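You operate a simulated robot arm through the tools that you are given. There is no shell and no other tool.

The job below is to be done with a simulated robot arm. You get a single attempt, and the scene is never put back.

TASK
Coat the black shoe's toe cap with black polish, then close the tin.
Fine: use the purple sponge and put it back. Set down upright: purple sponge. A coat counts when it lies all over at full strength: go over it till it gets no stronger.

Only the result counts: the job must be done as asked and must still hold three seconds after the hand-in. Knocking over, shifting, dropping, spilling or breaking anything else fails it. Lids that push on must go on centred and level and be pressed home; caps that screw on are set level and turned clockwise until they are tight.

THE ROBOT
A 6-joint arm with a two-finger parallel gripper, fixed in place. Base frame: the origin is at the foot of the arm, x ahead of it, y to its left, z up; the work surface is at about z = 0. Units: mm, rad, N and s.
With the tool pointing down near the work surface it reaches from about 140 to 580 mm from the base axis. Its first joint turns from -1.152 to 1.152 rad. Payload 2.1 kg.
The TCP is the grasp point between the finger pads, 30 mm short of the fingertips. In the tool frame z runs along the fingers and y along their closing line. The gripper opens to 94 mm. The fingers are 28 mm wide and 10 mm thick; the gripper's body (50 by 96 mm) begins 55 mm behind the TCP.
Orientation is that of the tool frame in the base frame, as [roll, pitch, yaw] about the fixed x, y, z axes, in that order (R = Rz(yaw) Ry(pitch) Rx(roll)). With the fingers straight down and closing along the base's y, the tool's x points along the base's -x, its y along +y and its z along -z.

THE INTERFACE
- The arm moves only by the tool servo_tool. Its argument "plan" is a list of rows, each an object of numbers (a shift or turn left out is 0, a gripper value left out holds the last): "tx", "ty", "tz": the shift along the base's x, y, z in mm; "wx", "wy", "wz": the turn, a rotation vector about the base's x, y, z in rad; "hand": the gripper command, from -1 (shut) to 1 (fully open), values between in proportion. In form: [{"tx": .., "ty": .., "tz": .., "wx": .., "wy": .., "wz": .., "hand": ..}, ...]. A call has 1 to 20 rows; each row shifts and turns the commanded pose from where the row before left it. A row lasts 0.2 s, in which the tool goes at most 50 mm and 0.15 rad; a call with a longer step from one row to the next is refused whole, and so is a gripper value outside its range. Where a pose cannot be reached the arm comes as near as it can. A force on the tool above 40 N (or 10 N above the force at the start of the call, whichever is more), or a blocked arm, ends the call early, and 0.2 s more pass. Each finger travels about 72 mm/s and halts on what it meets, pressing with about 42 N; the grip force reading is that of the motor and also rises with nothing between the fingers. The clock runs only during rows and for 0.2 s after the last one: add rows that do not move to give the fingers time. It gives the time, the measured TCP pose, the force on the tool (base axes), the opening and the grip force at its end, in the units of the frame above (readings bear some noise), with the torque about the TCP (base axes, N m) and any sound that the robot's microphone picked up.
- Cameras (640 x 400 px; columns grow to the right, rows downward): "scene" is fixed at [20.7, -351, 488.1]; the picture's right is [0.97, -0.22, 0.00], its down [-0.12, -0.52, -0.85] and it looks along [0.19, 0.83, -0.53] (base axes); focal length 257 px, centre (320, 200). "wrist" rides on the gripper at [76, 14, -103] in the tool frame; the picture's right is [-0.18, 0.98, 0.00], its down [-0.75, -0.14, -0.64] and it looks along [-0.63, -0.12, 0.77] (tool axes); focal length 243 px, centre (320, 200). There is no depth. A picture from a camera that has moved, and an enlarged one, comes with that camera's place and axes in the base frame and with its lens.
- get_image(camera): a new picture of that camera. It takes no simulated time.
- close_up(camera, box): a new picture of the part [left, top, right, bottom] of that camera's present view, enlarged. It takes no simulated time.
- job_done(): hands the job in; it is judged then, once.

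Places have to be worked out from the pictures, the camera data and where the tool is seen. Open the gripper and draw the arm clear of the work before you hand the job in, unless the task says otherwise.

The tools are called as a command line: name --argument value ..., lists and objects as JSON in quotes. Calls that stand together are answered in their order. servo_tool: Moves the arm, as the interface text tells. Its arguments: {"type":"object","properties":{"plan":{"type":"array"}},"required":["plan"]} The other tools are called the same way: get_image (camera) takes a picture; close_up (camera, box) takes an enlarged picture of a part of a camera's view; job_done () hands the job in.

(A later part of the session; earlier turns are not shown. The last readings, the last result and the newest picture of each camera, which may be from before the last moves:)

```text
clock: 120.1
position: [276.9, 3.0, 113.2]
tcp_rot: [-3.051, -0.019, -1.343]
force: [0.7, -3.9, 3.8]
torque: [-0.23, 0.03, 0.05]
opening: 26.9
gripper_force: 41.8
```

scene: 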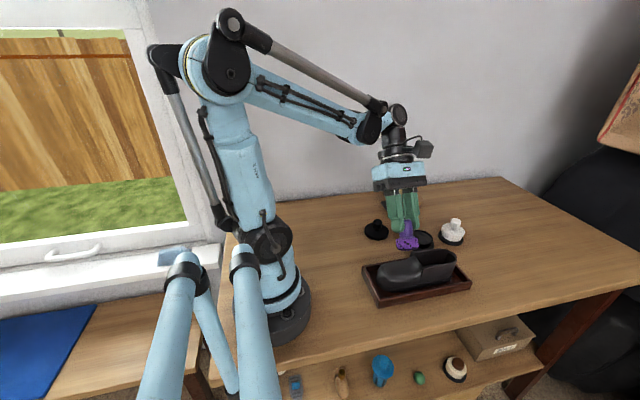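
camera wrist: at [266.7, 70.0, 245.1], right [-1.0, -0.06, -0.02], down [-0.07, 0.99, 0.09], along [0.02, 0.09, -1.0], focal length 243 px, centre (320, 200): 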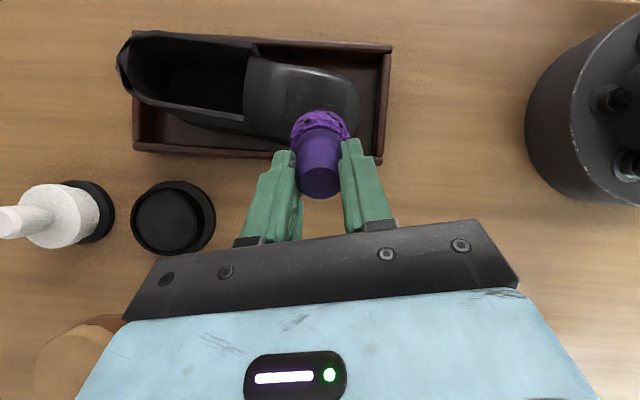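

Completed gently. Repeat with slightly more pressure.

servo_tool --plan '[{"tz": -0.3}, {"tx": 3}, {"tx": 3}, {"tx": -3}, {"tx": -3}, {"tx": -3}, {"tx": -3}, {"tx": 3}, {"tx": 3}, {"ty": 3}, {"ty": 3}, {"ty": -3}, {"ty": -3}, {"ty": -3}, {"ty": -3}, {"ty": 3}, {"ty": 3}]'

servo_tool --plan '[{"tz": 3}, {"tz": 30}, {"ty": 25}, {"ty": 25}, {}]'

close_up --camera "wrist" --box '[230, 0, 400, 120]'

close_up --camera "scene" --box '[380, 258, 412, 284]'

```text
clock: 121.7
position: [274.0, 4.7, 112.9]
tcp_rot: [-3.045, -0.019, -1.343]
force: [0.1, 0.4, -0.2]
torque: [-0.01, -0.02, -0.01]
opening: 26.9
gripper_force: 41.9
stopped in row 7: the force on the tool passed its limit at 43 N (the readings are from after the stop); the commanded pose is now the measured one
```

```text
clock: 122.9
position: [274.0, 55.4, 145.4]
tcp_rot: [-3.043, -0.019, -1.345]
force: [0.0, -0.7, 0.7]
torque: [-0.01, 0.03, 0.04]
opening: 27.1
gripper_force: 42.0
```

```text
3.33 times, centred on (315, 60) of wrist
camera zoom: at [267.3, -23.0, 247.0], right [-0.99, -0.04, -0.1], down [-0.1, 0.76, 0.64], along [0.05, 0.64, -0.76], focal length 809 px, centre (337, 667)
```

zoom: 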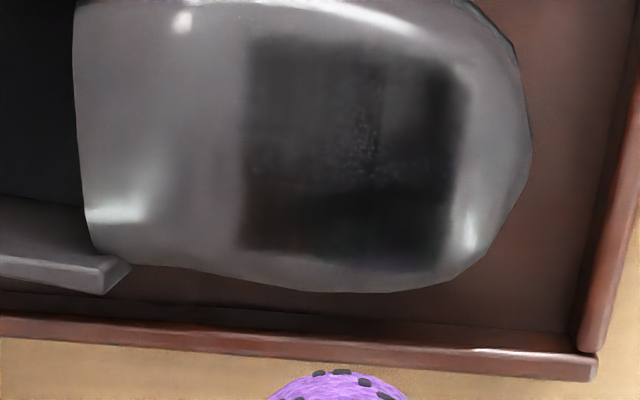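

```text
15.38 times, centred on (396, 271) of scene
camera zoom: at [20.7, -351.0, 488.1], right [0.97, -0.22, 0.0], down [-0.12, -0.52, -0.85], along [0.19, 0.83, -0.53], focal length 3954 px, centre (-849, -892)
```

zoom: 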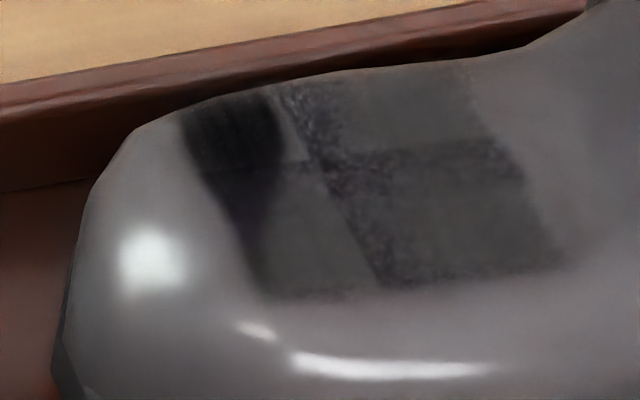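

The coat keeps darkening. Continue with gentle passes (3 N contact), first at the centre, then offset centres.

servo_tool --plan '[{"tx": 3, "ty": -25}, {"ty": -25}, {"tz": -20}, {"tz": -10}, {"tz": -1.5}]'

servo_tool --plan '[{"tz": -0.7}]'

```text
clock: 124.1
position: [276.7, 4.0, 113.0]
tcp_rot: [-3.044, -0.021, -1.344]
force: [0.3, 0.3, 0.1]
torque: [0.01, 0.03, -0.01]
opening: 27.0
gripper_force: 41.9
```

```text
clock: 124.5
position: [277.0, 4.0, 112.0]
tcp_rot: [-3.043, -0.02, -1.345]
force: [0.6, 0.0, 0.0]
torque: [0.0, -0.01, -0.01]
opening: 26.9
gripper_force: 41.9
```

servo_tool --plan '[{"tz": -0.7}]'

```text
clock: 124.9
position: [276.7, 4.2, 111.9]
tcp_rot: [-3.046, -0.02, -1.344]
force: [1.3, -0.3, -0.2]
torque: [0.0, 0.03, 0.03]
opening: 27.1
gripper_force: 41.9
```

servo_tool --plan '[{"tz": -0.6}]'

```text
clock: 125.3
position: [277.1, 4.8, 111.5]
tcp_rot: [-3.045, -0.019, -1.343]
force: [-0.7, -0.2, 9.1]
torque: [0.04, 0.21, 0.0]
opening: 26.8
gripper_force: 42.2
```

servo_tool --plan '[{"tz": 0.15}, {"ty": 3}, {"ty": 3}, {"ty": -3}, {"ty": -3}, {"ty": -3}, {"ty": -3}, {"ty": 3}, {"ty": 3}, {"tx": 3}, {"ty": 3}, {"ty": 3}, {"ty": -3}, {"ty": -3}, {"ty": -3}, {"ty": -3}, {"ty": 3}, {"ty": 3}]'

```text
clock: 129.1
position: [280.3, 3.1, 111.6]
tcp_rot: [-3.044, -0.02, -1.344]
force: [-0.5, -2.2, 1.5]
torque: [-0.11, 0.1, 0.03]
opening: 26.9
gripper_force: 42.0
```

Good and gentle. Press slightly and repeat on this centre plus a little further +x.

servo_tool --plan '[{"tz": -0.3}, {"ty": 3}, {"ty": 3}, {"ty": -3}, {"ty": -3}, {"ty": -3}, {"ty": -3}, {"ty": 3}, {"ty": 3}, {"tx": 3, "tz": 0.1}, {"ty": 3}, {"ty": 3}, {"ty": -3}, {"ty": -3}, {"ty": -3}, {"ty": -3}, {"ty": 3}, {"ty": 3}]'

```text
clock: 132.3
position: [284.2, 7.0, 111.3]
tcp_rot: [-3.043, -0.005, -1.343]
force: [-1.0, 0.0, 1.7]
torque: [0.03, 0.05, -0.06]
opening: 26.8
gripper_force: 41.4
stopped in row 15: the force on the tool passed its limit at 44 N (the readings are from after the stop); the commanded pose is now the measured one
```

servo_tool --plan '[{"tz": 3}, {"tz": 30}, {"ty": 25}, {"ty": 23, "tx": -8}, {}]'

close_up --camera "wrist" --box '[230, 0, 400, 120]'

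close_up --camera "scene" --box '[380, 258, 412, 284]'

close_up --camera "scene" --box '[355, 240, 480, 310]'

```text
clock: 133.5
position: [275.8, 53.8, 144.5]
tcp_rot: [-3.044, -0.006, -1.343]
force: [0.3, 0.5, -0.4]
torque: [-0.04, -0.03, 0.04]
opening: 27.3
gripper_force: 42.2
```

```text
3.33 times, centred on (315, 60) of wrist
camera zoom: at [268.8, -24.9, 246.5], right [-0.99, -0.04, -0.1], down [-0.1, 0.76, 0.65], along [0.05, 0.65, -0.75], focal length 809 px, centre (337, 667)
```

zoom: 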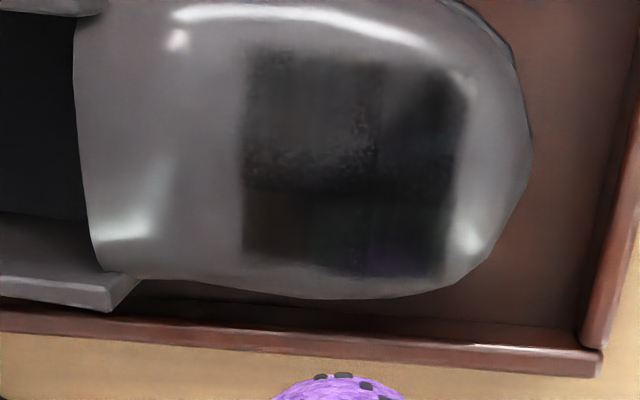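

```text
15.38 times, centred on (396, 271) of scene
camera zoom: at [20.7, -351.0, 488.1], right [0.97, -0.22, 0.0], down [-0.12, -0.52, -0.85], along [0.19, 0.83, -0.53], focal length 3954 px, centre (-849, -892)
```

zoom: 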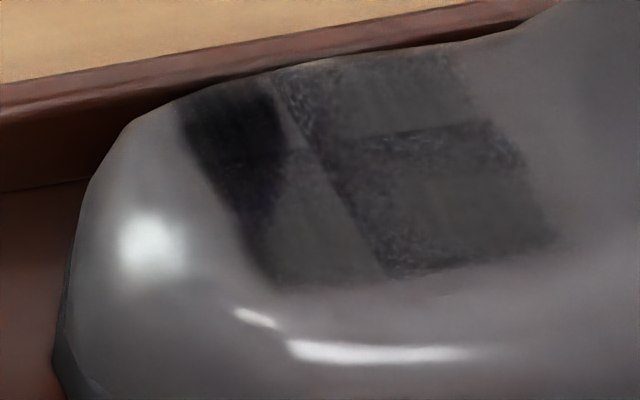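

```text
5.12 times, centred on (418, 275) of scene
camera zoom: at [20.7, -351.0, 488.1], right [0.97, -0.22, 0.0], down [-0.12, -0.52, -0.85], along [0.19, 0.83, -0.53], focal length 1316 px, centre (-179, -184)
```

zoom: 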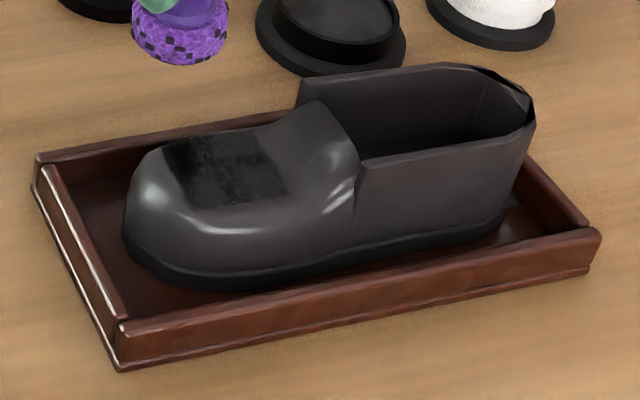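

The shoe is now only about (+6, −2) mm from its start. Zoom on the coat in the wrist view.

close_up --camera "wrist" --box '[290, 5, 365, 90]'

```text
4.71 times, centred on (328, 48) of wrist
camera zoom: at [268.8, -24.9, 246.5], right [-0.99, -0.04, -0.1], down [-0.1, 0.76, 0.65], along [0.05, 0.65, -0.75], focal length 1142 px, centre (285, 918)
```

zoom: 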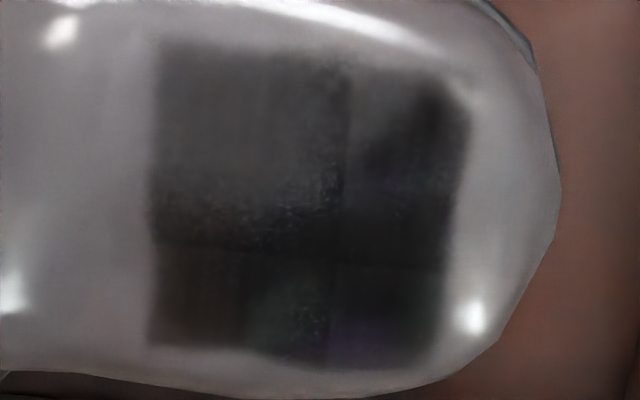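

The +x/−y corner (x ≈ 280–308, y ≈ −13…2) is still weaker. I rub there with the foam centred at ≈ (293, −4), slightly tilted.

servo_tool --plan '[{"tx": 4.4, "ty": -35.4, "wx": 0.09}, {"tx": 5, "ty": -35.4, "wx": 0.09}, {"tz": -20}, {"tz": -8}, {"tz": -2}]'

servo_tool --plan '[{"tz": -1}]'

```text
clock: 134.7
position: [285.4, -17.5, 114.0]
tcp_rot: [-3.0, 0.17, -1.341]
force: [-0.2, 0.8, -0.5]
torque: [0.03, 0.06, -0.01]
opening: 26.7
gripper_force: 41.3
```

```text
clock: 135.1
position: [285.0, -16.6, 113.1]
tcp_rot: [-3.001, 0.17, -1.339]
force: [-0.3, 0.6, 0.0]
torque: [0.01, 0.0, 0.0]
opening: 27.0
gripper_force: 41.9
```

servo_tool --plan '[{"tz": -1}]'

servo_tool --plan '[{"tz": -0.7}]'

```text
clock: 135.5
position: [285.9, -16.8, 112.0]
tcp_rot: [-3.0, 0.17, -1.339]
force: [0.3, -0.5, 0.6]
torque: [-0.02, 0.01, -0.01]
opening: 27.0
gripper_force: 41.8
```

```text
clock: 135.9
position: [284.8, -15.6, 111.4]
tcp_rot: [-3.001, 0.17, -1.339]
force: [0.9, -1.4, 0.0]
torque: [0.01, 0.01, -0.02]
opening: 27.1
gripper_force: 41.8
```

servo_tool --plan '[{"tz": -0.7}]'

servo_tool --plan '[{"tz": -0.6}]'

```text
clock: 136.3
position: [284.7, -16.1, 112.0]
tcp_rot: [-2.999, 0.169, -1.338]
force: [0.3, 0.1, -0.9]
torque: [0.01, 0.05, 0.01]
opening: 26.7
gripper_force: 41.7
```

```text
clock: 136.7
position: [284.6, -15.9, 110.9]
tcp_rot: [-3.0, 0.169, -1.338]
force: [-1.5, -1.7, 9.5]
torque: [0.0, 0.21, 0.03]
opening: 27.1
gripper_force: 42.0
```

servo_tool --plan '[{"tz": 0.15}, {"tx": -3, "tz": -0.2}, {"tx": 3, "tz": 0.2}, {"tx": 3, "tz": 0.3}, {"tx": 3, "tz": 0.3}, {"tx": -3, "tz": -0.3}, {"tx": -3, "tz": -0.3}, {"ty": -2.5, "tz": -0.4}, {"tx": 3, "tz": 0.3}, {"tx": 3, "tz": 0.3}, {"tx": -3, "tz": -0.3}, {"tx": -3, "tz": -0.3}]'

```text
clock: 139.3
position: [286.2, -18.1, 110.9]
tcp_rot: [-3.001, 0.17, -1.339]
force: [-0.3, -1.0, 0.4]
torque: [0.0, -0.01, -0.01]
opening: 27.2
gripper_force: 41.9
```

servo_tool --plan '[{"tz": -0.5}, {"tx": 3, "tz": 0.3}, {"tx": 3, "tz": 0.3}, {"tx": -3, "tz": -0.3}, {"tx": -3, "tz": -0.3}, {"ty": 2.5, "tz": 0.4}, {"tx": 3, "tz": 0.3}, {"tx": 3, "tz": 0.3}, {"tx": -3, "tz": -0.3}, {"tx": -3, "tz": -0.3}]'

```text
clock: 141.5
position: [284.5, -15.7, 109.9]
tcp_rot: [-3.001, 0.17, -1.338]
force: [0.9, 0.3, 1.0]
torque: [0.03, -0.04, -0.02]
opening: 27.0
gripper_force: 41.4
```

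Press slightly more and do another set of strokes, then inspect.

servo_tool --plan '[{"tz": -0.4}, {"tx": 3, "tz": 0.3}, {"tx": 3, "tz": 0.3}, {"tx": 3, "tz": 0.3}, {"tx": -3, "tz": -0.3}, {"tx": -3, "tz": -0.3}, {"tx": -3, "tz": -0.3}, {"ty": -2.5, "tz": -0.4}, {"tx": 3, "tz": 0.3}, {"tx": 3, "tz": 0.3}, {"tx": 3, "tz": 0.3}, {"tx": -3, "tz": -0.3}, {"tx": -3, "tz": -0.3}, {"tx": -3, "tz": -0.3}]'

servo_tool --plan '[{"tz": 3}, {"tz": 30}, {"tx": -5, "ty": 35, "wx": -0.09}, {"tx": -5, "ty": 35, "wx": -0.09}, {}]'

close_up --camera "wrist" --box '[230, 0, 400, 120]'

close_up --camera "wrist" --box '[290, 5, 365, 90]'

close_up --camera "scene" --box '[380, 258, 412, 284]'

```text
clock: 144.5
position: [287.0, -19.1, 109.5]
tcp_rot: [-2.998, 0.169, -1.339]
force: [8.6, -3.1, 16.2]
torque: [0.07, -0.38, -0.11]
opening: 26.9
gripper_force: 42.4
```

```text
clock: 145.7
position: [274.0, 49.7, 142.6]
tcp_rot: [-3.044, -0.005, -1.343]
force: [-0.4, -0.1, -0.3]
torque: [-0.04, 0.03, 0.02]
opening: 26.8
gripper_force: 42.3
```

```text
3.33 times, centred on (315, 60) of wrist
camera zoom: at [267.3, -29.0, 244.2], right [-0.99, -0.04, -0.1], down [-0.1, 0.76, 0.65], along [0.05, 0.65, -0.76], focal length 809 px, centre (337, 667)
```

zoom: 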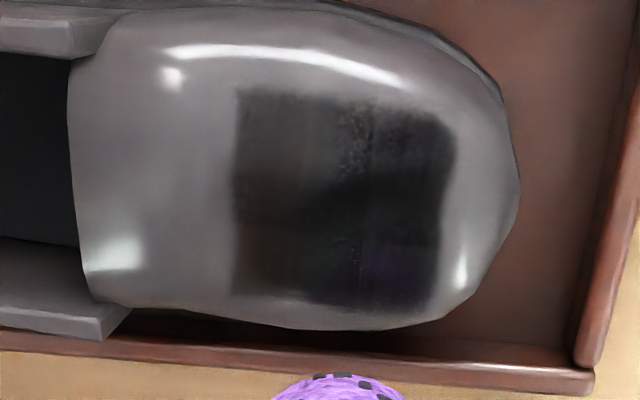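

```text
4.71 times, centred on (328, 48) of wrist
camera zoom: at [267.3, -29.0, 244.2], right [-0.99, -0.04, -0.1], down [-0.1, 0.76, 0.65], along [0.05, 0.65, -0.76], focal length 1142 px, centre (285, 918)
```

zoom: 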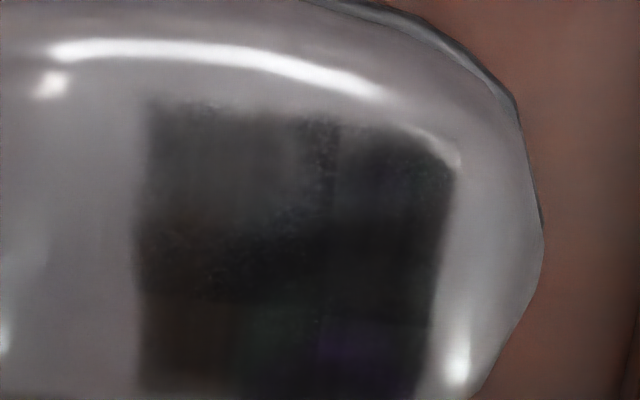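

```text
15.38 times, centred on (396, 271) of scene
camera zoom: at [20.7, -351.0, 488.1], right [0.97, -0.22, 0.0], down [-0.12, -0.52, -0.85], along [0.19, 0.83, -0.53], focal length 3954 px, centre (-849, -892)
```

zoom: 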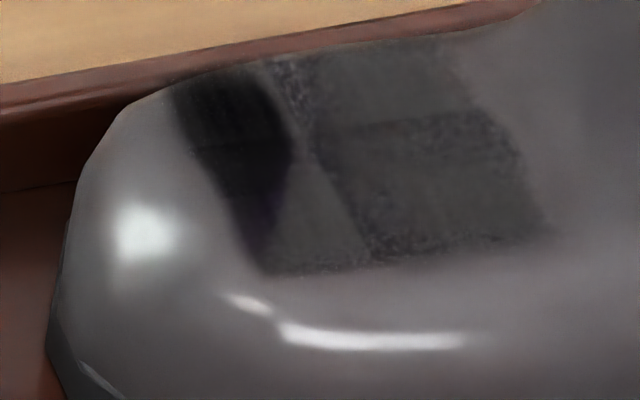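

The rectangle looks dark nearly everywhere now; facets reflect differently, so I check from another wrist viewpoint (further +x and lower).

servo_tool --plan '[{"tx": 25, "ty": 5}, {"tx": 20}, {}]'

close_up --camera "wrist" --box '[260, 0, 460, 130]'

servo_tool --plan '[{"tx": -40, "ty": 0}, {"tx": -40}, {}]'

close_up --camera "wrist" --box '[160, 0, 360, 130]'

```text
clock: 146.5
position: [320.7, 55.0, 143.8]
tcp_rot: [-3.04, -0.006, -1.344]
force: [0.4, -0.4, -0.7]
torque: [-0.02, 0.01, -0.03]
opening: 27.2
gripper_force: 42.1
```

```text
3.08 times, centred on (360, 65) of wrist
camera zoom: at [313.5, -24.4, 244.7], right [-0.99, -0.04, -0.1], down [-0.1, 0.75, 0.65], along [0.05, 0.65, -0.75], focal length 746 px, centre (197, 615)
```

zoom: 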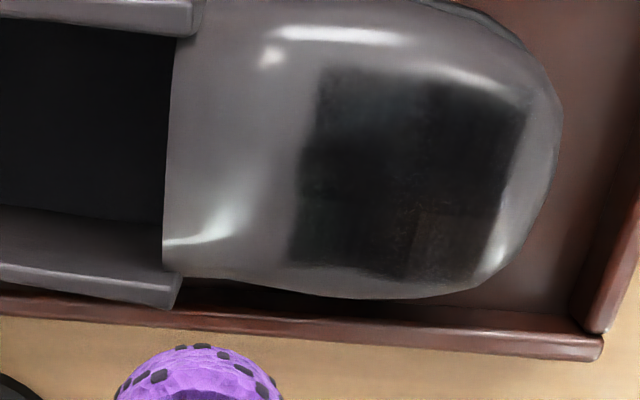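

```text
clock: 147.3
position: [242.3, 54.6, 142.0]
tcp_rot: [-3.043, -0.004, -1.343]
force: [-0.3, 0.3, -0.6]
torque: [-0.01, -0.03, -0.02]
opening: 26.9
gripper_force: 41.9
```

```text
3.08 times, centred on (260, 65) of wrist
camera zoom: at [234.7, -23.9, 243.7], right [-0.99, -0.04, -0.1], down [-0.1, 0.75, 0.65], along [0.05, 0.65, -0.75], focal length 746 px, centre (505, 615)
```

zoom: 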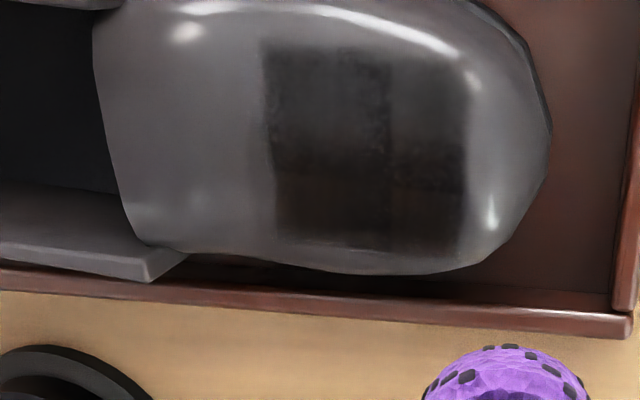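

The coat is glossy and looks fairly uniform. I'll re-dip and give one more full round to be sure it's at full strength. First check the shoe's place.

close_up --camera "scene" --box '[355, 240, 480, 310]'

```text
5.12 times, centred on (418, 275) of scene
camera zoom: at [20.7, -351.0, 488.1], right [0.97, -0.22, 0.0], down [-0.12, -0.52, -0.85], along [0.19, 0.83, -0.53], focal length 1316 px, centre (-179, -184)
```

zoom: 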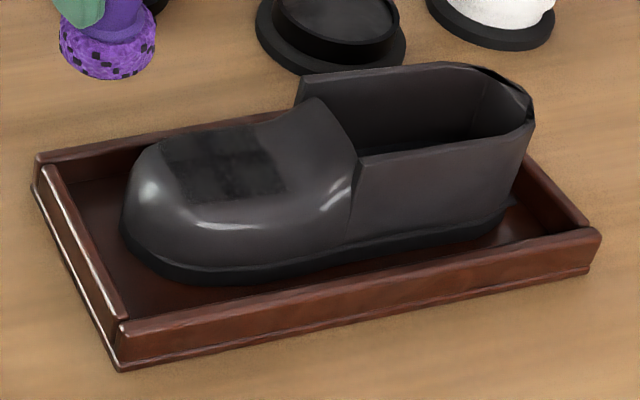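

Shoe is about (+6, +1) mm from start. Now carry the sponge back to the tin for a second dip, with the tool vertical.

servo_tool --plan '[{"tz": 25, "wy": 0.096, "wx": -0.016}, {"tx": 43, "ty": 17}, {"tx": 43, "ty": 17}, {"tx": 43, "ty": 17}, {"tx": 44, "ty": 16.5}, {"tz": -25}, {"tz": -25}, {}]'

close_up --camera "wrist" --box '[260, 40, 380, 200]'

```text
clock: 149.1
position: [413.2, 122.3, 116.5]
tcp_rot: [-3.139, 0.0, -1.342]
force: [-0.3, -0.3, -0.4]
torque: [-0.04, 0.02, 0.0]
opening: 27.1
gripper_force: 41.8
```

```text
2.50 times, centred on (320, 120) of wrist
camera zoom: at [416.3, 44.8, 219.6], right [-1.0, -0.04, 0.0], down [-0.04, 0.77, 0.64], along [-0.03, 0.64, -0.77], focal length 606 px, centre (320, 400)
```

zoom: 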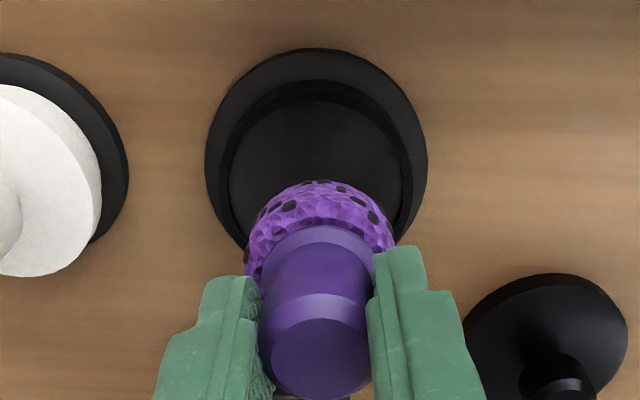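

Centred over the tin again. Dip: descend and touch the polish.

servo_tool --plan '[{"tz": -15}, {"tz": -10}, {"tz": -3}, {}]'

servo_tool --plan '[{"tz": -1.5}]'

servo_tool --plan '[{"tz": -1}]'

```text
clock: 150.1
position: [413.6, 124.4, 88.6]
tcp_rot: [-3.139, 0.001, -1.343]
force: [-0.3, 0.3, -0.6]
torque: [-0.01, 0.0, -0.02]
opening: 26.8
gripper_force: 41.7
```

```text
clock: 150.5
position: [414.2, 122.8, 88.3]
tcp_rot: [-3.138, -0.001, -1.342]
force: [-1.0, -0.4, -1.0]
torque: [0.02, 0.03, 0.0]
opening: 27.1
gripper_force: 42.0
```

```text
clock: 150.9
position: [413.3, 123.3, 86.0]
tcp_rot: [-3.138, 0.0, -1.341]
force: [-0.8, 0.1, 0.3]
torque: [0.02, 0.02, -0.02]
opening: 27.1
gripper_force: 41.9
```

servo_tool --plan '[{"tz": -1}]'

servo_tool --plan '[{"tz": -0.8}]'

```text
clock: 151.3
position: [413.2, 124.1, 86.7]
tcp_rot: [-3.138, 0.001, -1.341]
force: [-0.6, 0.1, 0.5]
torque: [0.04, 0.01, -0.02]
opening: 27.1
gripper_force: 41.2
```

```text
clock: 151.7
position: [413.3, 124.8, 85.9]
tcp_rot: [-3.137, 0.0, -1.343]
force: [0.9, 0.0, 0.1]
torque: [-0.02, -0.03, -0.01]
opening: 26.9
gripper_force: 42.4
```

servo_tool --plan '[{"tz": -0.8}]'

servo_tool --plan '[{"tz": -0.6}]'

```text
clock: 152.1
position: [412.6, 123.4, 84.5]
tcp_rot: [-3.136, -0.001, -1.343]
force: [-0.6, 0.3, 0.7]
torque: [0.02, -0.03, -0.01]
opening: 27.0
gripper_force: 42.3
```

```text
clock: 152.5
position: [413.2, 123.4, 83.2]
tcp_rot: [-3.138, -0.001, -1.341]
force: [-0.3, 0.1, -0.2]
torque: [-0.05, 0.01, 0.04]
opening: 27.2
gripper_force: 41.3
```

servo_tool --plan '[{"tz": -0.6}]'

servo_tool --plan '[{"tz": -0.6}]'

close_up --camera "scene" --box '[400, 200, 450, 255]'

```text
clock: 152.9
position: [412.1, 123.4, 83.2]
tcp_rot: [-3.141, -0.002, -1.342]
force: [-1.5, 1.2, 14.4]
torque: [-0.2, 0.06, -0.05]
opening: 26.9
gripper_force: 41.5
```

```text
clock: 153.3
position: [414.2, 123.6, 82.1]
tcp_rot: [-3.14, 0.0, -1.341]
force: [-2.9, 0.3, 32.5]
torque: [-0.5, 0.23, -0.05]
opening: 27.0
gripper_force: 41.8
```

```text
7.27 times, centred on (425, 228) of scene
camera zoom: at [20.6, -351.0, 488.1], right [0.97, -0.22, 0.0], down [-0.12, -0.52, -0.85], along [0.19, 0.83, -0.53], focal length 1869 px, centre (-444, 0)
```

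zoom: 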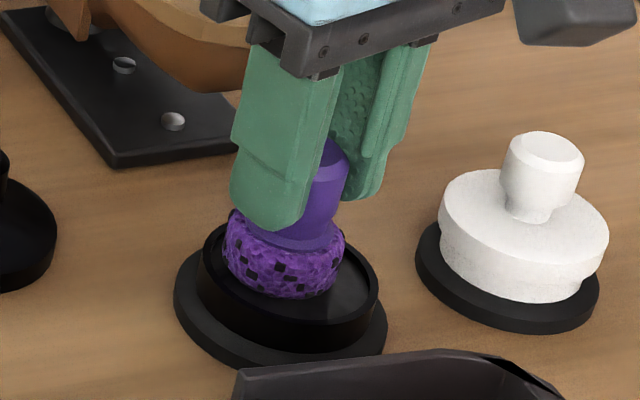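

Contact with the polish again (the sponge has slid up ~2.7 mm in the grip). Ease off and swirl lightly.

servo_tool --plan '[{"tz": 1.0}, {"tx": 2}, {"tx": -2, "ty": 2}, {"tx": -2, "ty": -2}, {"tx": 2, "ty": -2}, {"tx": 2, "ty": 2}, {"tx": -2, "ty": 2}, {"tx": -2, "ty": -2}, {"tx": 2, "ty": -2}, {"ty": 2}, {}]'

servo_tool --plan '[{"tz": 2}, {"tz": 10}, {"tz": 30}, {"tz": 30}, {}]'

close_up --camera "scene" --box '[390, 180, 460, 260]'

```text
clock: 155.7
position: [412.4, 123.8, 83.1]
tcp_rot: [-3.138, -0.002, -1.343]
force: [-0.8, 2.9, 15.1]
torque: [-0.05, 0.11, -0.06]
opening: 27.1
gripper_force: 41.7
```

```text
clock: 156.9
position: [413.6, 123.4, 153.2]
tcp_rot: [-3.138, -0.001, -1.343]
force: [-0.8, -0.9, -0.7]
torque: [-0.02, 0.04, -0.03]
opening: 27.1
gripper_force: 41.7
```

```text
5.00 times, centred on (425, 220) of scene
camera zoom: at [20.7, -351.0, 488.1], right [0.97, -0.22, 0.0], down [-0.12, -0.52, -0.85], along [0.19, 0.83, -0.53], focal length 1285 px, centre (-205, 100)
```

zoom: 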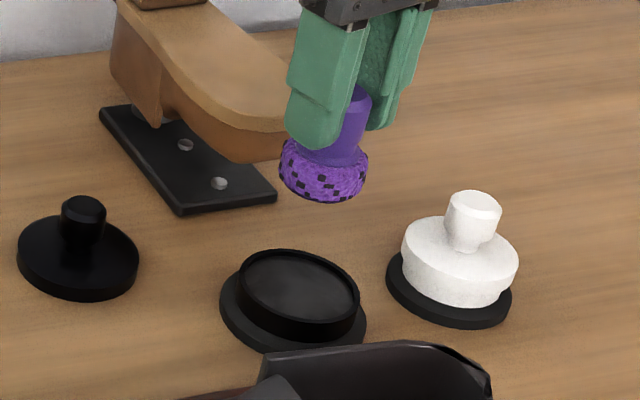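

Back to the toe cap, foam centred at ≈ (284, 14), slight −0.1 tilt.

servo_tool --plan '[{"tz": 15}, {"tx": -34, "ty": -27.4}, {"tx": -34, "ty": -27.4}, {"tx": -34, "ty": -27.3}, {"tx": -33.8, "ty": -27.3, "wy": -0.1}, {"tz": -25}, {"tz": -20}, {"tz": -8}, {}]'

servo_tool --plan '[{"tz": -1.5}]'

```text
clock: 158.9
position: [277.7, 14.7, 117.0]
tcp_rot: [-3.043, -0.023, -1.343]
force: [0.3, 0.4, -0.2]
torque: [0.0, -0.02, -0.01]
opening: 26.9
gripper_force: 41.9
```

```text
clock: 159.3
position: [277.2, 15.5, 116.3]
tcp_rot: [-3.042, -0.022, -1.341]
force: [-0.7, -1.1, -0.6]
torque: [0.0, 0.01, 0.02]
opening: 27.0
gripper_force: 42.1
```

servo_tool --plan '[{"tz": -1.5}, {"tz": -1}]'

servo_tool --plan '[{"tz": -1}]'

servo_tool --plan '[{"tz": -0.8}]'

```text
clock: 159.9
position: [278.0, 15.3, 113.5]
tcp_rot: [-3.043, -0.024, -1.343]
force: [-0.3, 0.5, 0.2]
torque: [-0.02, -0.03, -0.01]
opening: 26.9
gripper_force: 41.8
```

```text
clock: 160.3
position: [277.5, 14.6, 113.7]
tcp_rot: [-3.042, -0.023, -1.341]
force: [0.0, -0.1, -0.2]
torque: [0.0, 0.05, 0.01]
opening: 27.2
gripper_force: 41.4
```

```text
clock: 160.7
position: [277.2, 15.3, 111.5]
tcp_rot: [-3.042, -0.022, -1.342]
force: [-0.8, -0.4, -0.4]
torque: [0.03, -0.02, 0.0]
opening: 26.8
gripper_force: 42.1
```

servo_tool --plan '[{"tz": -0.8}]'

servo_tool --plan '[{"tz": -0.6}]'

```text
clock: 161.1
position: [277.2, 14.6, 111.5]
tcp_rot: [-3.043, -0.023, -1.342]
force: [-1.2, 0.2, 11.0]
torque: [-0.01, 0.24, 0.04]
opening: 27.2
gripper_force: 42.2
```

```text
clock: 161.5
position: [277.2, 15.2, 111.6]
tcp_rot: [-3.043, -0.024, -1.342]
force: [-5.8, 0.9, 36.8]
torque: [0.01, 0.88, -0.02]
opening: 26.9
gripper_force: 42.0
```

Ease off, then do strokes where only the −x direction is loaded (lifting on return) — this coats and nudges the shoe back toward −x.

servo_tool --plan '[{"tz": 0.5}, {"tx": -3}, {"tx": -3}, {"tz": 1.5}, {"tx": 3}, {"tx": 3}, {"tz": -1.4}]'

```text
clock: 163.1
position: [276.0, 15.0, 109.9]
tcp_rot: [-3.045, -0.023, -1.342]
force: [-8.8, -2.1, 18.6]
torque: [-0.19, 0.83, 0.04]
opening: 27.0
gripper_force: 41.5
```

servo_tool --plan '[{"tx": -3}, {"tx": -3}, {"tx": -3}, {"tz": 1.5}, {"tx": 3}, {"tx": 3}, {"tx": 3}, {"tz": -1.4}, {"tx": -3}, {"tx": -3}, {"tx": -3}, {"tz": 1.5}, {"tx": 3}, {"tx": 3}, {"tx": 3}]'

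close_up --camera "scene" --box '[355, 240, 480, 310]'

```text
clock: 166.3
position: [276.5, 14.4, 112.6]
tcp_rot: [-3.042, -0.023, -1.343]
force: [-0.6, -0.2, -0.9]
torque: [-0.02, -0.01, 0.03]
opening: 27.1
gripper_force: 42.2
```

```text
5.12 times, centred on (418, 275) of scene
camera zoom: at [20.7, -351.0, 488.1], right [0.97, -0.22, 0.0], down [-0.12, -0.52, -0.85], along [0.19, 0.83, -0.53], focal length 1316 px, centre (-179, -184)
```

zoom: 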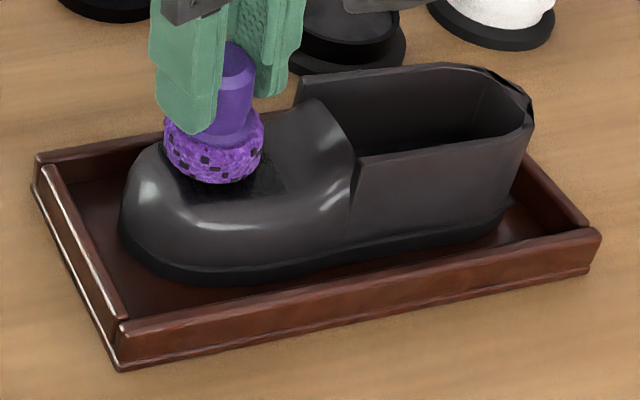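

Shoe is steady. Next centre: shift to the +x/−y part (TCP ≈ (285, 5)) and lower to contact.

servo_tool --plan '[{"tz": 1}, {"tx": 4.5, "ty": -5}, {"tx": 4.5, "ty": -5}, {"tz": -1.5}]'

servo_tool --plan '[{"tz": -0.8}]'

```text
clock: 167.3
position: [287.7, 3.9, 111.3]
tcp_rot: [-3.043, -0.022, -1.343]
force: [-0.2, -0.1, -0.2]
torque: [0.02, 0.02, 0.0]
opening: 27.1
gripper_force: 41.9
```

```text
clock: 167.7
position: [286.8, 2.9, 111.4]
tcp_rot: [-3.041, -0.022, -1.341]
force: [-2.0, -0.2, 16.1]
torque: [0.0, 0.39, 0.0]
opening: 26.9
gripper_force: 42.3
```

servo_tool --plan '[{"tz": 0.2}, {"tx": -3}, {"tx": -3}, {"tz": 1.2}, {"tx": 3}, {"tx": 3}, {"tz": -1.2}, {"ty": -3, "tz": -0.1}, {"ty": -3, "tz": -0.2}, {"tz": 1.3}, {"ty": 3}, {"ty": 3, "tz": 0.2}, {"tz": -1.3}, {"tx": 3, "tz": 0.2}, {"tx": 3, "tz": 0.2}, {"tx": -3, "tz": -0.2}, {"tx": -3, "tz": -0.2}]'

```text
clock: 171.3
position: [288.1, 5.6, 111.4]
tcp_rot: [-3.043, -0.022, -1.343]
force: [4.5, -0.6, 6.0]
torque: [-0.03, -0.16, 0.0]
opening: 27.1
gripper_force: 42.1
```

Fine (6 N). Repeat this set once more with slightly more pressure.

servo_tool --plan '[{"tz": -0.3}, {"tx": -3}, {"tx": -3}, {"tz": 1.2}, {"tx": 3}, {"tx": 3}, {"tz": -1.2}, {"ty": -3, "tz": -0.2}, {"ty": -3, "tz": -0.3}, {"ty": 3, "tz": 0.3}, {"ty": 3, "tz": 0.2}, {"tx": 3, "tz": 0.2}, {"tx": 3, "tz": 0.2}, {"tx": -3, "tz": -0.2}, {"tx": -3, "tz": -0.2}]'

```text
clock: 173.3
position: [285.5, 3.5, 111.2]
tcp_rot: [-3.04, -0.011, -1.34]
force: [-2.2, -0.2, 14.2]
torque: [0.07, 0.38, -0.01]
opening: 27.0
gripper_force: 41.7
stopped in row 9: the force on the tool passed its limit at 44 N (the readings are from after the stop); the commanded pose is now the measured one
```

Now the −y half with +0.2 rad tilt: foam centre ≈ (284, 2).

servo_tool --plan '[{"tz": 4}, {"tx": -6, "ty": -7, "wx": 0.1, "tz": 1}, {"ty": -7, "wx": 0.1}, {"tz": -2}]'

servo_tool --plan '[{"tz": -1}]'

servo_tool --plan '[{"tz": -0.8}]'

```text
clock: 174.3
position: [280.1, -11.4, 114.1]
tcp_rot: [-2.992, 0.184, -1.337]
force: [-0.3, 0.2, 0.6]
torque: [-0.05, -0.01, 0.0]
opening: 27.1
gripper_force: 42.2
```

```text
clock: 174.7
position: [281.2, -9.4, 113.1]
tcp_rot: [-2.993, 0.183, -1.338]
force: [0.0, 1.0, 0.5]
torque: [0.04, 0.02, 0.0]
opening: 27.2
gripper_force: 41.9
```

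```text
clock: 175.1
position: [280.9, -11.5, 112.4]
tcp_rot: [-2.992, 0.183, -1.336]
force: [0.2, -0.8, -0.9]
torque: [0.02, 0.04, 0.0]
opening: 26.8
gripper_force: 42.7
```

servo_tool --plan '[{"tz": -0.8}]'

servo_tool --plan '[{"tz": -0.7}]'

```text
clock: 175.5
position: [280.3, -12.6, 111.6]
tcp_rot: [-2.991, 0.182, -1.337]
force: [0.1, -0.2, -0.6]
torque: [-0.03, -0.02, 0.0]
opening: 27.1
gripper_force: 41.7
```

```text
clock: 175.9
position: [281.1, -11.3, 112.4]
tcp_rot: [-2.994, 0.183, -1.336]
force: [-1.5, -2.0, 12.0]
torque: [-0.06, 0.18, 0.03]
opening: 26.9
gripper_force: 41.6
```

servo_tool --plan '[{"tz": 0.1}, {"tx": -3}, {"tx": -3}, {"tz": 1.2}, {"tx": 3}, {"tx": 3}, {"tz": -1.2}, {"tx": 3, "tz": 0.2}, {"tx": 3, "tz": 0.2}, {"tx": -3, "tz": -0.2}, {"tx": -3, "tz": -0.2}, {"ty": -2.5, "tz": -0.5}, {"ty": -2.5, "tz": -0.5}, {"tz": 1.5}, {"ty": 2.5, "tz": 0.5}, {"ty": 2.5, "tz": 0.5}, {"tz": -1.5}]'

```text
clock: 179.5
position: [280.8, -11.5, 111.1]
tcp_rot: [-2.993, 0.184, -1.337]
force: [-1.2, -0.6, 7.6]
torque: [0.02, 0.17, 0.04]
opening: 27.1
gripper_force: 42.9
```

servo_tool --plan '[{"tz": -0.2}, {"tx": 3, "tz": 0.2}, {"tx": 3, "tz": 0.3}, {"tx": 3, "tz": 0.3}, {"tx": 3, "tz": 0.3}, {"tx": -3, "tz": -0.3}, {"tx": -3, "tz": -0.3}, {"tx": -3, "tz": -0.3}, {"tx": -3, "tz": -0.2}, {"tx": -3}, {"tx": -3}, {"tz": 1.5}, {"tx": 6}]'

servo_tool --plan '[{"tz": 5}, {"tz": 27}, {"tx": -5, "ty": 32, "wx": -0.1}, {"ty": 32, "wx": -0.1}, {}]'

close_up --camera "wrist" --box '[230, 0, 400, 120]'

close_up --camera "scene" --box '[355, 240, 480, 310]'

close_up --camera "scene" --box '[380, 258, 412, 284]'

```text
clock: 182.3
position: [280.5, -11.3, 112.7]
tcp_rot: [-2.993, 0.184, -1.337]
force: [0.3, 0.1, 0.0]
torque: [-0.04, 0.03, 0.02]
opening: 26.9
gripper_force: 42.1
```

```text
clock: 183.5
position: [276.3, 54.8, 145.4]
tcp_rot: [-3.038, -0.012, -1.34]
force: [0.2, 0.3, -0.1]
torque: [0.02, 0.0, -0.01]
opening: 26.8
gripper_force: 42.1
```

```text
3.33 times, centred on (315, 60) of wrist
camera zoom: at [268.7, -24.3, 246.9], right [-0.99, -0.04, -0.1], down [-0.1, 0.76, 0.64], along [0.05, 0.65, -0.76], focal length 809 px, centre (337, 667)
```

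zoom: 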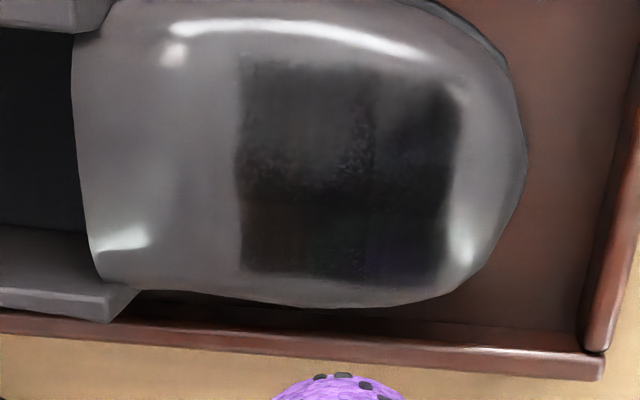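

```text
5.12 times, centred on (418, 275) of scene
camera zoom: at [20.7, -351.0, 488.1], right [0.97, -0.22, 0.0], down [-0.12, -0.52, -0.85], along [0.19, 0.83, -0.53], focal length 1316 px, centre (-179, -184)
```

zoom: 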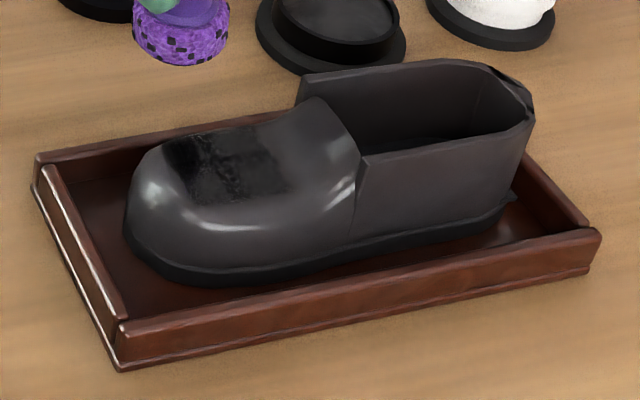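

```text
15.38 times, centred on (396, 271) of scene
camera zoom: at [20.7, -351.0, 488.1], right [0.97, -0.22, 0.0], down [-0.12, -0.52, -0.85], along [0.19, 0.83, -0.53], focal length 3954 px, centre (-849, -892)
```

zoom: 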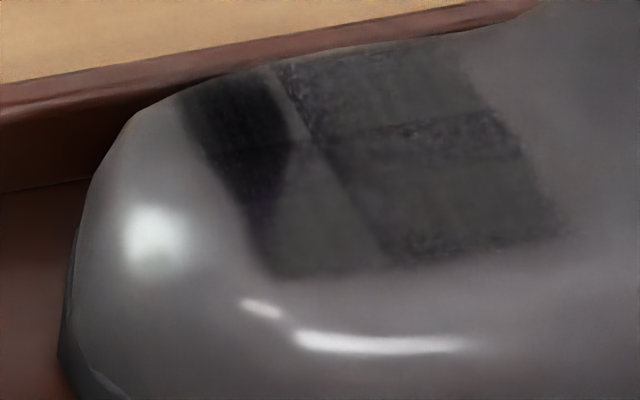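

The shading pattern is stable (mostly reflections). To be sure the edges are saturated, I'll do a pass on the −y edge with more tilt (+0.34), using outward strokes.

servo_tool --plan '[{"ty": -38, "wx": 0.14, "wy": 0.03}, {"ty": -38, "wx": 0.14, "wy": 0.02}, {"wx": 0.06, "tz": -18}, {"tz": -12}, {}]'

servo_tool --plan '[{"tz": -2}]'

servo_tool --plan '[{"tz": -1.5}]'

```text
clock: 184.7
position: [276.2, -25.0, 114.3]
tcp_rot: [-3.009, 0.332, -1.334]
force: [-0.6, 0.3, 0.8]
torque: [0.0, -0.03, 0.03]
opening: 27.0
gripper_force: 41.7
```

```text
clock: 185.1
position: [275.2, -25.2, 113.0]
tcp_rot: [-3.007, 0.329, -1.333]
force: [0.5, -0.5, -0.8]
torque: [0.0, 0.01, 0.02]
opening: 27.2
gripper_force: 41.9
```

```text
clock: 185.5
position: [275.6, -22.8, 112.0]
tcp_rot: [-3.007, 0.329, -1.331]
force: [0.3, -0.5, -0.9]
torque: [-0.04, 0.02, 0.02]
opening: 27.0
gripper_force: 41.9
```

servo_tool --plan '[{"tz": -1.5}]'

servo_tool --plan '[{"tz": -1.2}]'

```text
clock: 185.9
position: [276.5, -23.5, 110.2]
tcp_rot: [-3.01, 0.329, -1.333]
force: [0.1, 0.5, -1.4]
torque: [0.02, -0.01, 0.0]
opening: 27.0
gripper_force: 41.9
```

```text
clock: 186.3
position: [276.0, -23.9, 107.1]
tcp_rot: [-3.01, 0.33, -1.335]
force: [-0.2, 0.1, -0.6]
torque: [0.01, 0.01, -0.01]
opening: 26.7
gripper_force: 41.6
```

servo_tool --plan '[{"tz": -0.8}]'

servo_tool --plan '[{"tz": -0.8}]'

```text
clock: 186.7
position: [275.7, -23.5, 108.0]
tcp_rot: [-3.008, 0.331, -1.334]
force: [0.6, -0.2, -1.1]
torque: [0.0, -0.01, -0.03]
opening: 26.7
gripper_force: 42.3
```

```text
clock: 187.1
position: [276.6, -22.9, 107.4]
tcp_rot: [-3.008, 0.331, -1.334]
force: [-2.5, -5.9, 12.8]
torque: [-0.11, 0.17, 0.07]
opening: 26.9
gripper_force: 42.6
```

Contact 14 N. Outward-down strokes with lifted returns, stepping along x.

servo_tool --plan '[{"ty": -2.5, "tz": -0.9}, {"ty": -2.5, "tz": -0.9}, {"ty": -0.5, "tz": 1.5}, {"ty": 2.5, "tz": 0.9, "tx": 4}, {"ty": 2.5, "tz": 0.9, "tx": 4}, {"ty": 0.5, "tz": -1.4}, {"ty": -2.5, "tz": -0.9}, {"ty": -2.5, "tz": -0.9}, {"ty": -0.5, "tz": 1.5}, {"ty": 2.5, "tz": 0.9, "tx": -6}, {"ty": 2.5, "tz": 0.9, "tx": -6}, {"ty": 0.5, "tz": -1.5}, {"ty": -2.5, "tz": -0.9}, {"ty": -2.5, "tz": -0.9}, {"ty": -0.5, "tz": 1.5}]'

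```text
clock: 188.6
position: [282.9, -24.4, 106.8]
tcp_rot: [-3.013, 0.334, -1.338]
force: [-2.4, -3.4, 15.9]
torque: [-0.01, 0.03, 0.0]
opening: 26.9
gripper_force: 41.9
stopped in row 7: the force on the tool passed its limit at 42 N (the readings are from after the stop); the commanded pose is now the measured one
```

servo_tool --plan '[{"tz": 0.3}, {"tx": -3}, {"tx": -3}, {"tx": -3}, {"tx": -3}, {"ty": -0.5, "tz": 1.5}, {"tx": 6}, {"tx": 6}, {"ty": 0.5, "tz": -1.4}, {"tx": -3}, {"tx": -3}, {"tx": -3}, {"tx": -3}, {"ty": -0.5, "tz": 1.5}]'

```text
clock: 191.6
position: [271.2, -23.8, 108.1]
tcp_rot: [-3.013, 0.332, -1.336]
force: [-0.8, 0.3, -0.1]
torque: [0.01, -0.01, 0.01]
opening: 26.9
gripper_force: 42.1
```

Now the +y edge with −0.34 tilt: raise, swing over, and inspect on the way.

servo_tool --plan '[{"tz": 15, "ty": -2}, {"tz": 22, "wx": -0.136}, {"ty": 25, "wx": -0.136}, {"ty": 25, "wx": -0.1, "tx": 3}, {"ty": 25}, {}]'

close_up --camera "wrist" --box '[230, 0, 400, 120]'

close_up --camera "scene" --box '[355, 240, 480, 310]'

```text
clock: 193.0
position: [274.4, 47.6, 145.2]
tcp_rot: [-3.098, -0.031, -1.351]
force: [-0.2, -0.6, -0.3]
torque: [-0.02, -0.03, -0.02]
opening: 26.8
gripper_force: 41.4
```

```text
3.33 times, centred on (315, 60) of wrist
camera zoom: at [272.3, -27.7, 249.2], right [-1.0, -0.04, -0.05], down [-0.06, 0.78, 0.62], along [0.01, 0.63, -0.78], focal length 809 px, centre (337, 667)
```

zoom: 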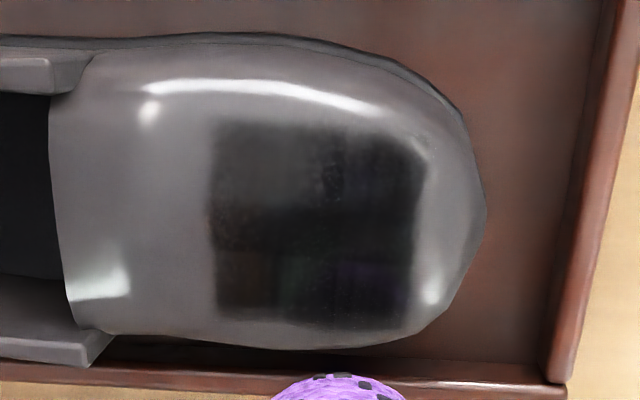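

```text
5.12 times, centred on (418, 275) of scene
camera zoom: at [20.7, -351.0, 488.1], right [0.97, -0.22, 0.0], down [-0.12, -0.52, -0.85], along [0.19, 0.83, -0.53], focal length 1316 px, centre (-179, -184)
```

zoom: 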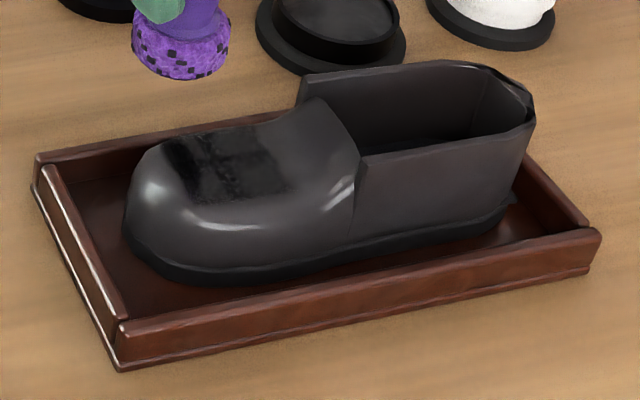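

The coat looks more uniform now. Do the +y edge with −0.34 tilt.

servo_tool --plan '[{"tx": 6, "ty": 2, "wx": -0.14}, {"wx": -0.14}, {"wx": -0.04, "tz": -15}, {"tz": -15}, {}]'

servo_tool --plan '[{"tz": -2}]'

servo_tool --plan '[{"tz": -1.5}]'

```text
clock: 194.2
position: [281.3, 49.5, 114.8]
tcp_rot: [3.113, -0.343, -1.334]
force: [-0.6, 0.0, 0.3]
torque: [0.02, 0.01, 0.01]
opening: 26.9
gripper_force: 42.3
```

```text
clock: 194.6
position: [279.9, 50.3, 113.6]
tcp_rot: [3.112, -0.342, -1.334]
force: [0.0, 0.4, 0.0]
torque: [0.03, -0.01, 0.01]
opening: 27.0
gripper_force: 41.6
```

```text
clock: 195.0
position: [280.0, 48.7, 111.9]
tcp_rot: [3.111, -0.345, -1.334]
force: [-0.2, 0.2, 0.3]
torque: [0.0, -0.02, -0.03]
opening: 26.9
gripper_force: 42.2
```

servo_tool --plan '[{"tz": -1.5}]'

servo_tool --plan '[{"tz": -1.2}]'

servo_tool --plan '[{"tz": -1}]'

```text
clock: 195.4
position: [280.1, 50.5, 109.9]
tcp_rot: [3.111, -0.342, -1.336]
force: [-0.1, 0.3, -0.1]
torque: [-0.03, -0.02, 0.02]
opening: 26.9
gripper_force: 42.0
```

```text
clock: 195.8
position: [280.0, 50.3, 109.9]
tcp_rot: [3.112, -0.343, -1.334]
force: [0.5, 0.0, -1.2]
torque: [0.0, -0.01, -0.01]
opening: 26.9
gripper_force: 42.1
```

```text
clock: 196.2
position: [279.7, 49.8, 108.2]
tcp_rot: [3.112, -0.344, -1.336]
force: [-0.2, -0.6, -0.7]
torque: [-0.03, -0.01, -0.04]
opening: 27.0
gripper_force: 41.9
```

servo_tool --plan '[{"tz": -0.9}]'

servo_tool --plan '[{"tz": -0.8}]'

```text
clock: 196.6
position: [280.0, 49.9, 108.4]
tcp_rot: [3.112, -0.342, -1.334]
force: [0.1, -0.2, -0.5]
torque: [-0.03, 0.0, -0.02]
opening: 26.9
gripper_force: 42.0
```

```text
clock: 197.0
position: [278.9, 49.7, 106.2]
tcp_rot: [3.11, -0.343, -1.334]
force: [-0.5, -0.5, -1.2]
torque: [-0.01, 0.0, -0.04]
opening: 27.0
gripper_force: 42.1
```

servo_tool --plan '[{"tz": -0.8}]'

servo_tool --plan '[{"tz": -0.8}]'

```text
clock: 197.4
position: [279.8, 48.9, 106.4]
tcp_rot: [3.112, -0.341, -1.335]
force: [-1.1, 1.3, 5.1]
torque: [-0.08, 0.18, -0.06]
opening: 27.0
gripper_force: 42.0
```

```text
clock: 197.8
position: [279.6, 50.2, 105.9]
tcp_rot: [3.111, -0.344, -1.333]
force: [-1.9, 3.2, 23.6]
torque: [-0.37, 0.47, -0.11]
opening: 27.1
gripper_force: 41.7
```

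servo_tool --plan '[{"tz": 0.5}, {"tx": -3}, {"tx": -3}, {"tx": -3}, {"ty": 0.5, "tz": 1.5}, {"tx": 6}, {"tx": 6}, {"ty": -0.5, "tz": -1.4}, {"tx": -3}, {"tx": -3}, {"tx": -3}, {"tx": -3}, {"ty": 0.5, "tz": 1.5}, {"tx": 4.5}, {"tx": 4.5}, {"ty": -0.5, "tz": -1.5}, {"tx": -3}, {"tx": -3}, {"tx": -3}]'

```text
clock: 201.8
position: [271.6, 50.5, 106.4]
tcp_rot: [3.115, -0.342, -1.334]
force: [3.2, 1.6, 2.6]
torque: [-0.02, -0.1, 0.05]
opening: 27.1
gripper_force: 42.3
```

servo_tool --plan '[{"ty": 0.5, "tz": 1.5}, {"tx": 8}, {"ty": -0.5, "tz": -1.5}, {"ty": 2.5, "tz": -0.9}, {"ty": 2, "tz": -0.7}, {"ty": 0.5, "tz": 1.5}, {"tx": 4, "ty": -4.5, "tz": 1.6}, {"ty": -0.5, "tz": -1.5}, {"ty": 2.5, "tz": -0.9}, {"ty": 2, "tz": -0.7}, {"ty": 0.5, "tz": 1.5}]'

servo_tool --plan '[{"tz": 20, "ty": 3}, {"tz": 20, "wx": 0.14}, {"wx": 0.14, "tx": -8}, {"wx": 0.06}, {}]'

close_up --camera "wrist" --box '[230, 0, 400, 120]'

close_up --camera "scene" --box '[355, 240, 480, 310]'

```text
clock: 204.2
position: [281.3, 56.2, 105.1]
tcp_rot: [3.111, -0.339, -1.332]
force: [-0.5, -0.5, 0.2]
torque: [-0.02, -0.01, -0.03]
opening: 26.9
gripper_force: 41.7
```

```text
clock: 205.4
position: [273.9, 57.1, 144.8]
tcp_rot: [-3.092, -0.01, -1.348]
force: [-0.7, -0.8, 0.9]
torque: [-0.01, -0.03, 0.02]
opening: 26.9
gripper_force: 42.1
```

```text
3.33 times, centred on (315, 60) of wrist
camera zoom: at [272.2, -20.2, 247.5], right [-1.0, -0.04, -0.05], down [-0.06, 0.77, 0.64], along [0.01, 0.64, -0.77], focal length 809 px, centre (337, 667)
```

zoom: 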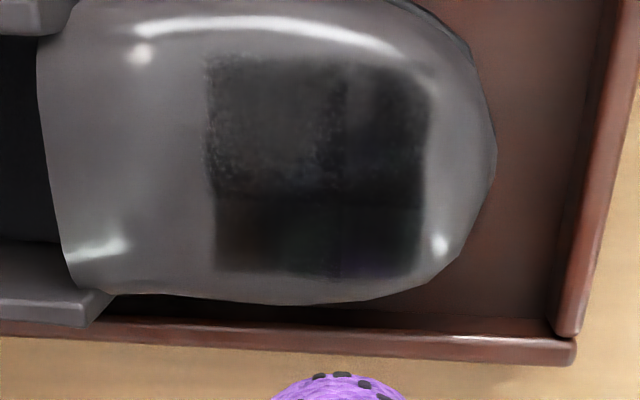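

```text
5.12 times, centred on (418, 275) of scene
camera zoom: at [20.7, -351.0, 488.1], right [0.97, -0.22, 0.0], down [-0.12, -0.52, -0.85], along [0.19, 0.83, -0.53], focal length 1316 px, centre (-179, -184)
```

zoom: 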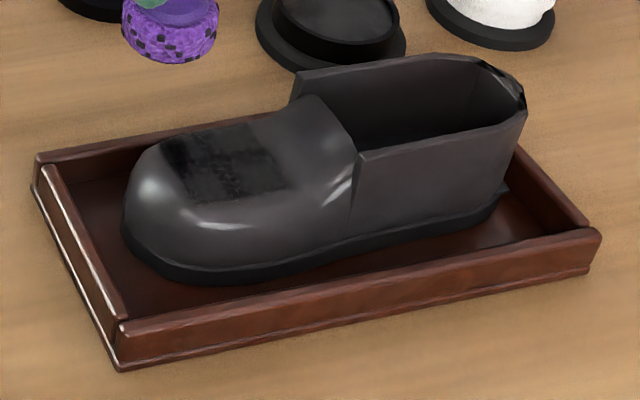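

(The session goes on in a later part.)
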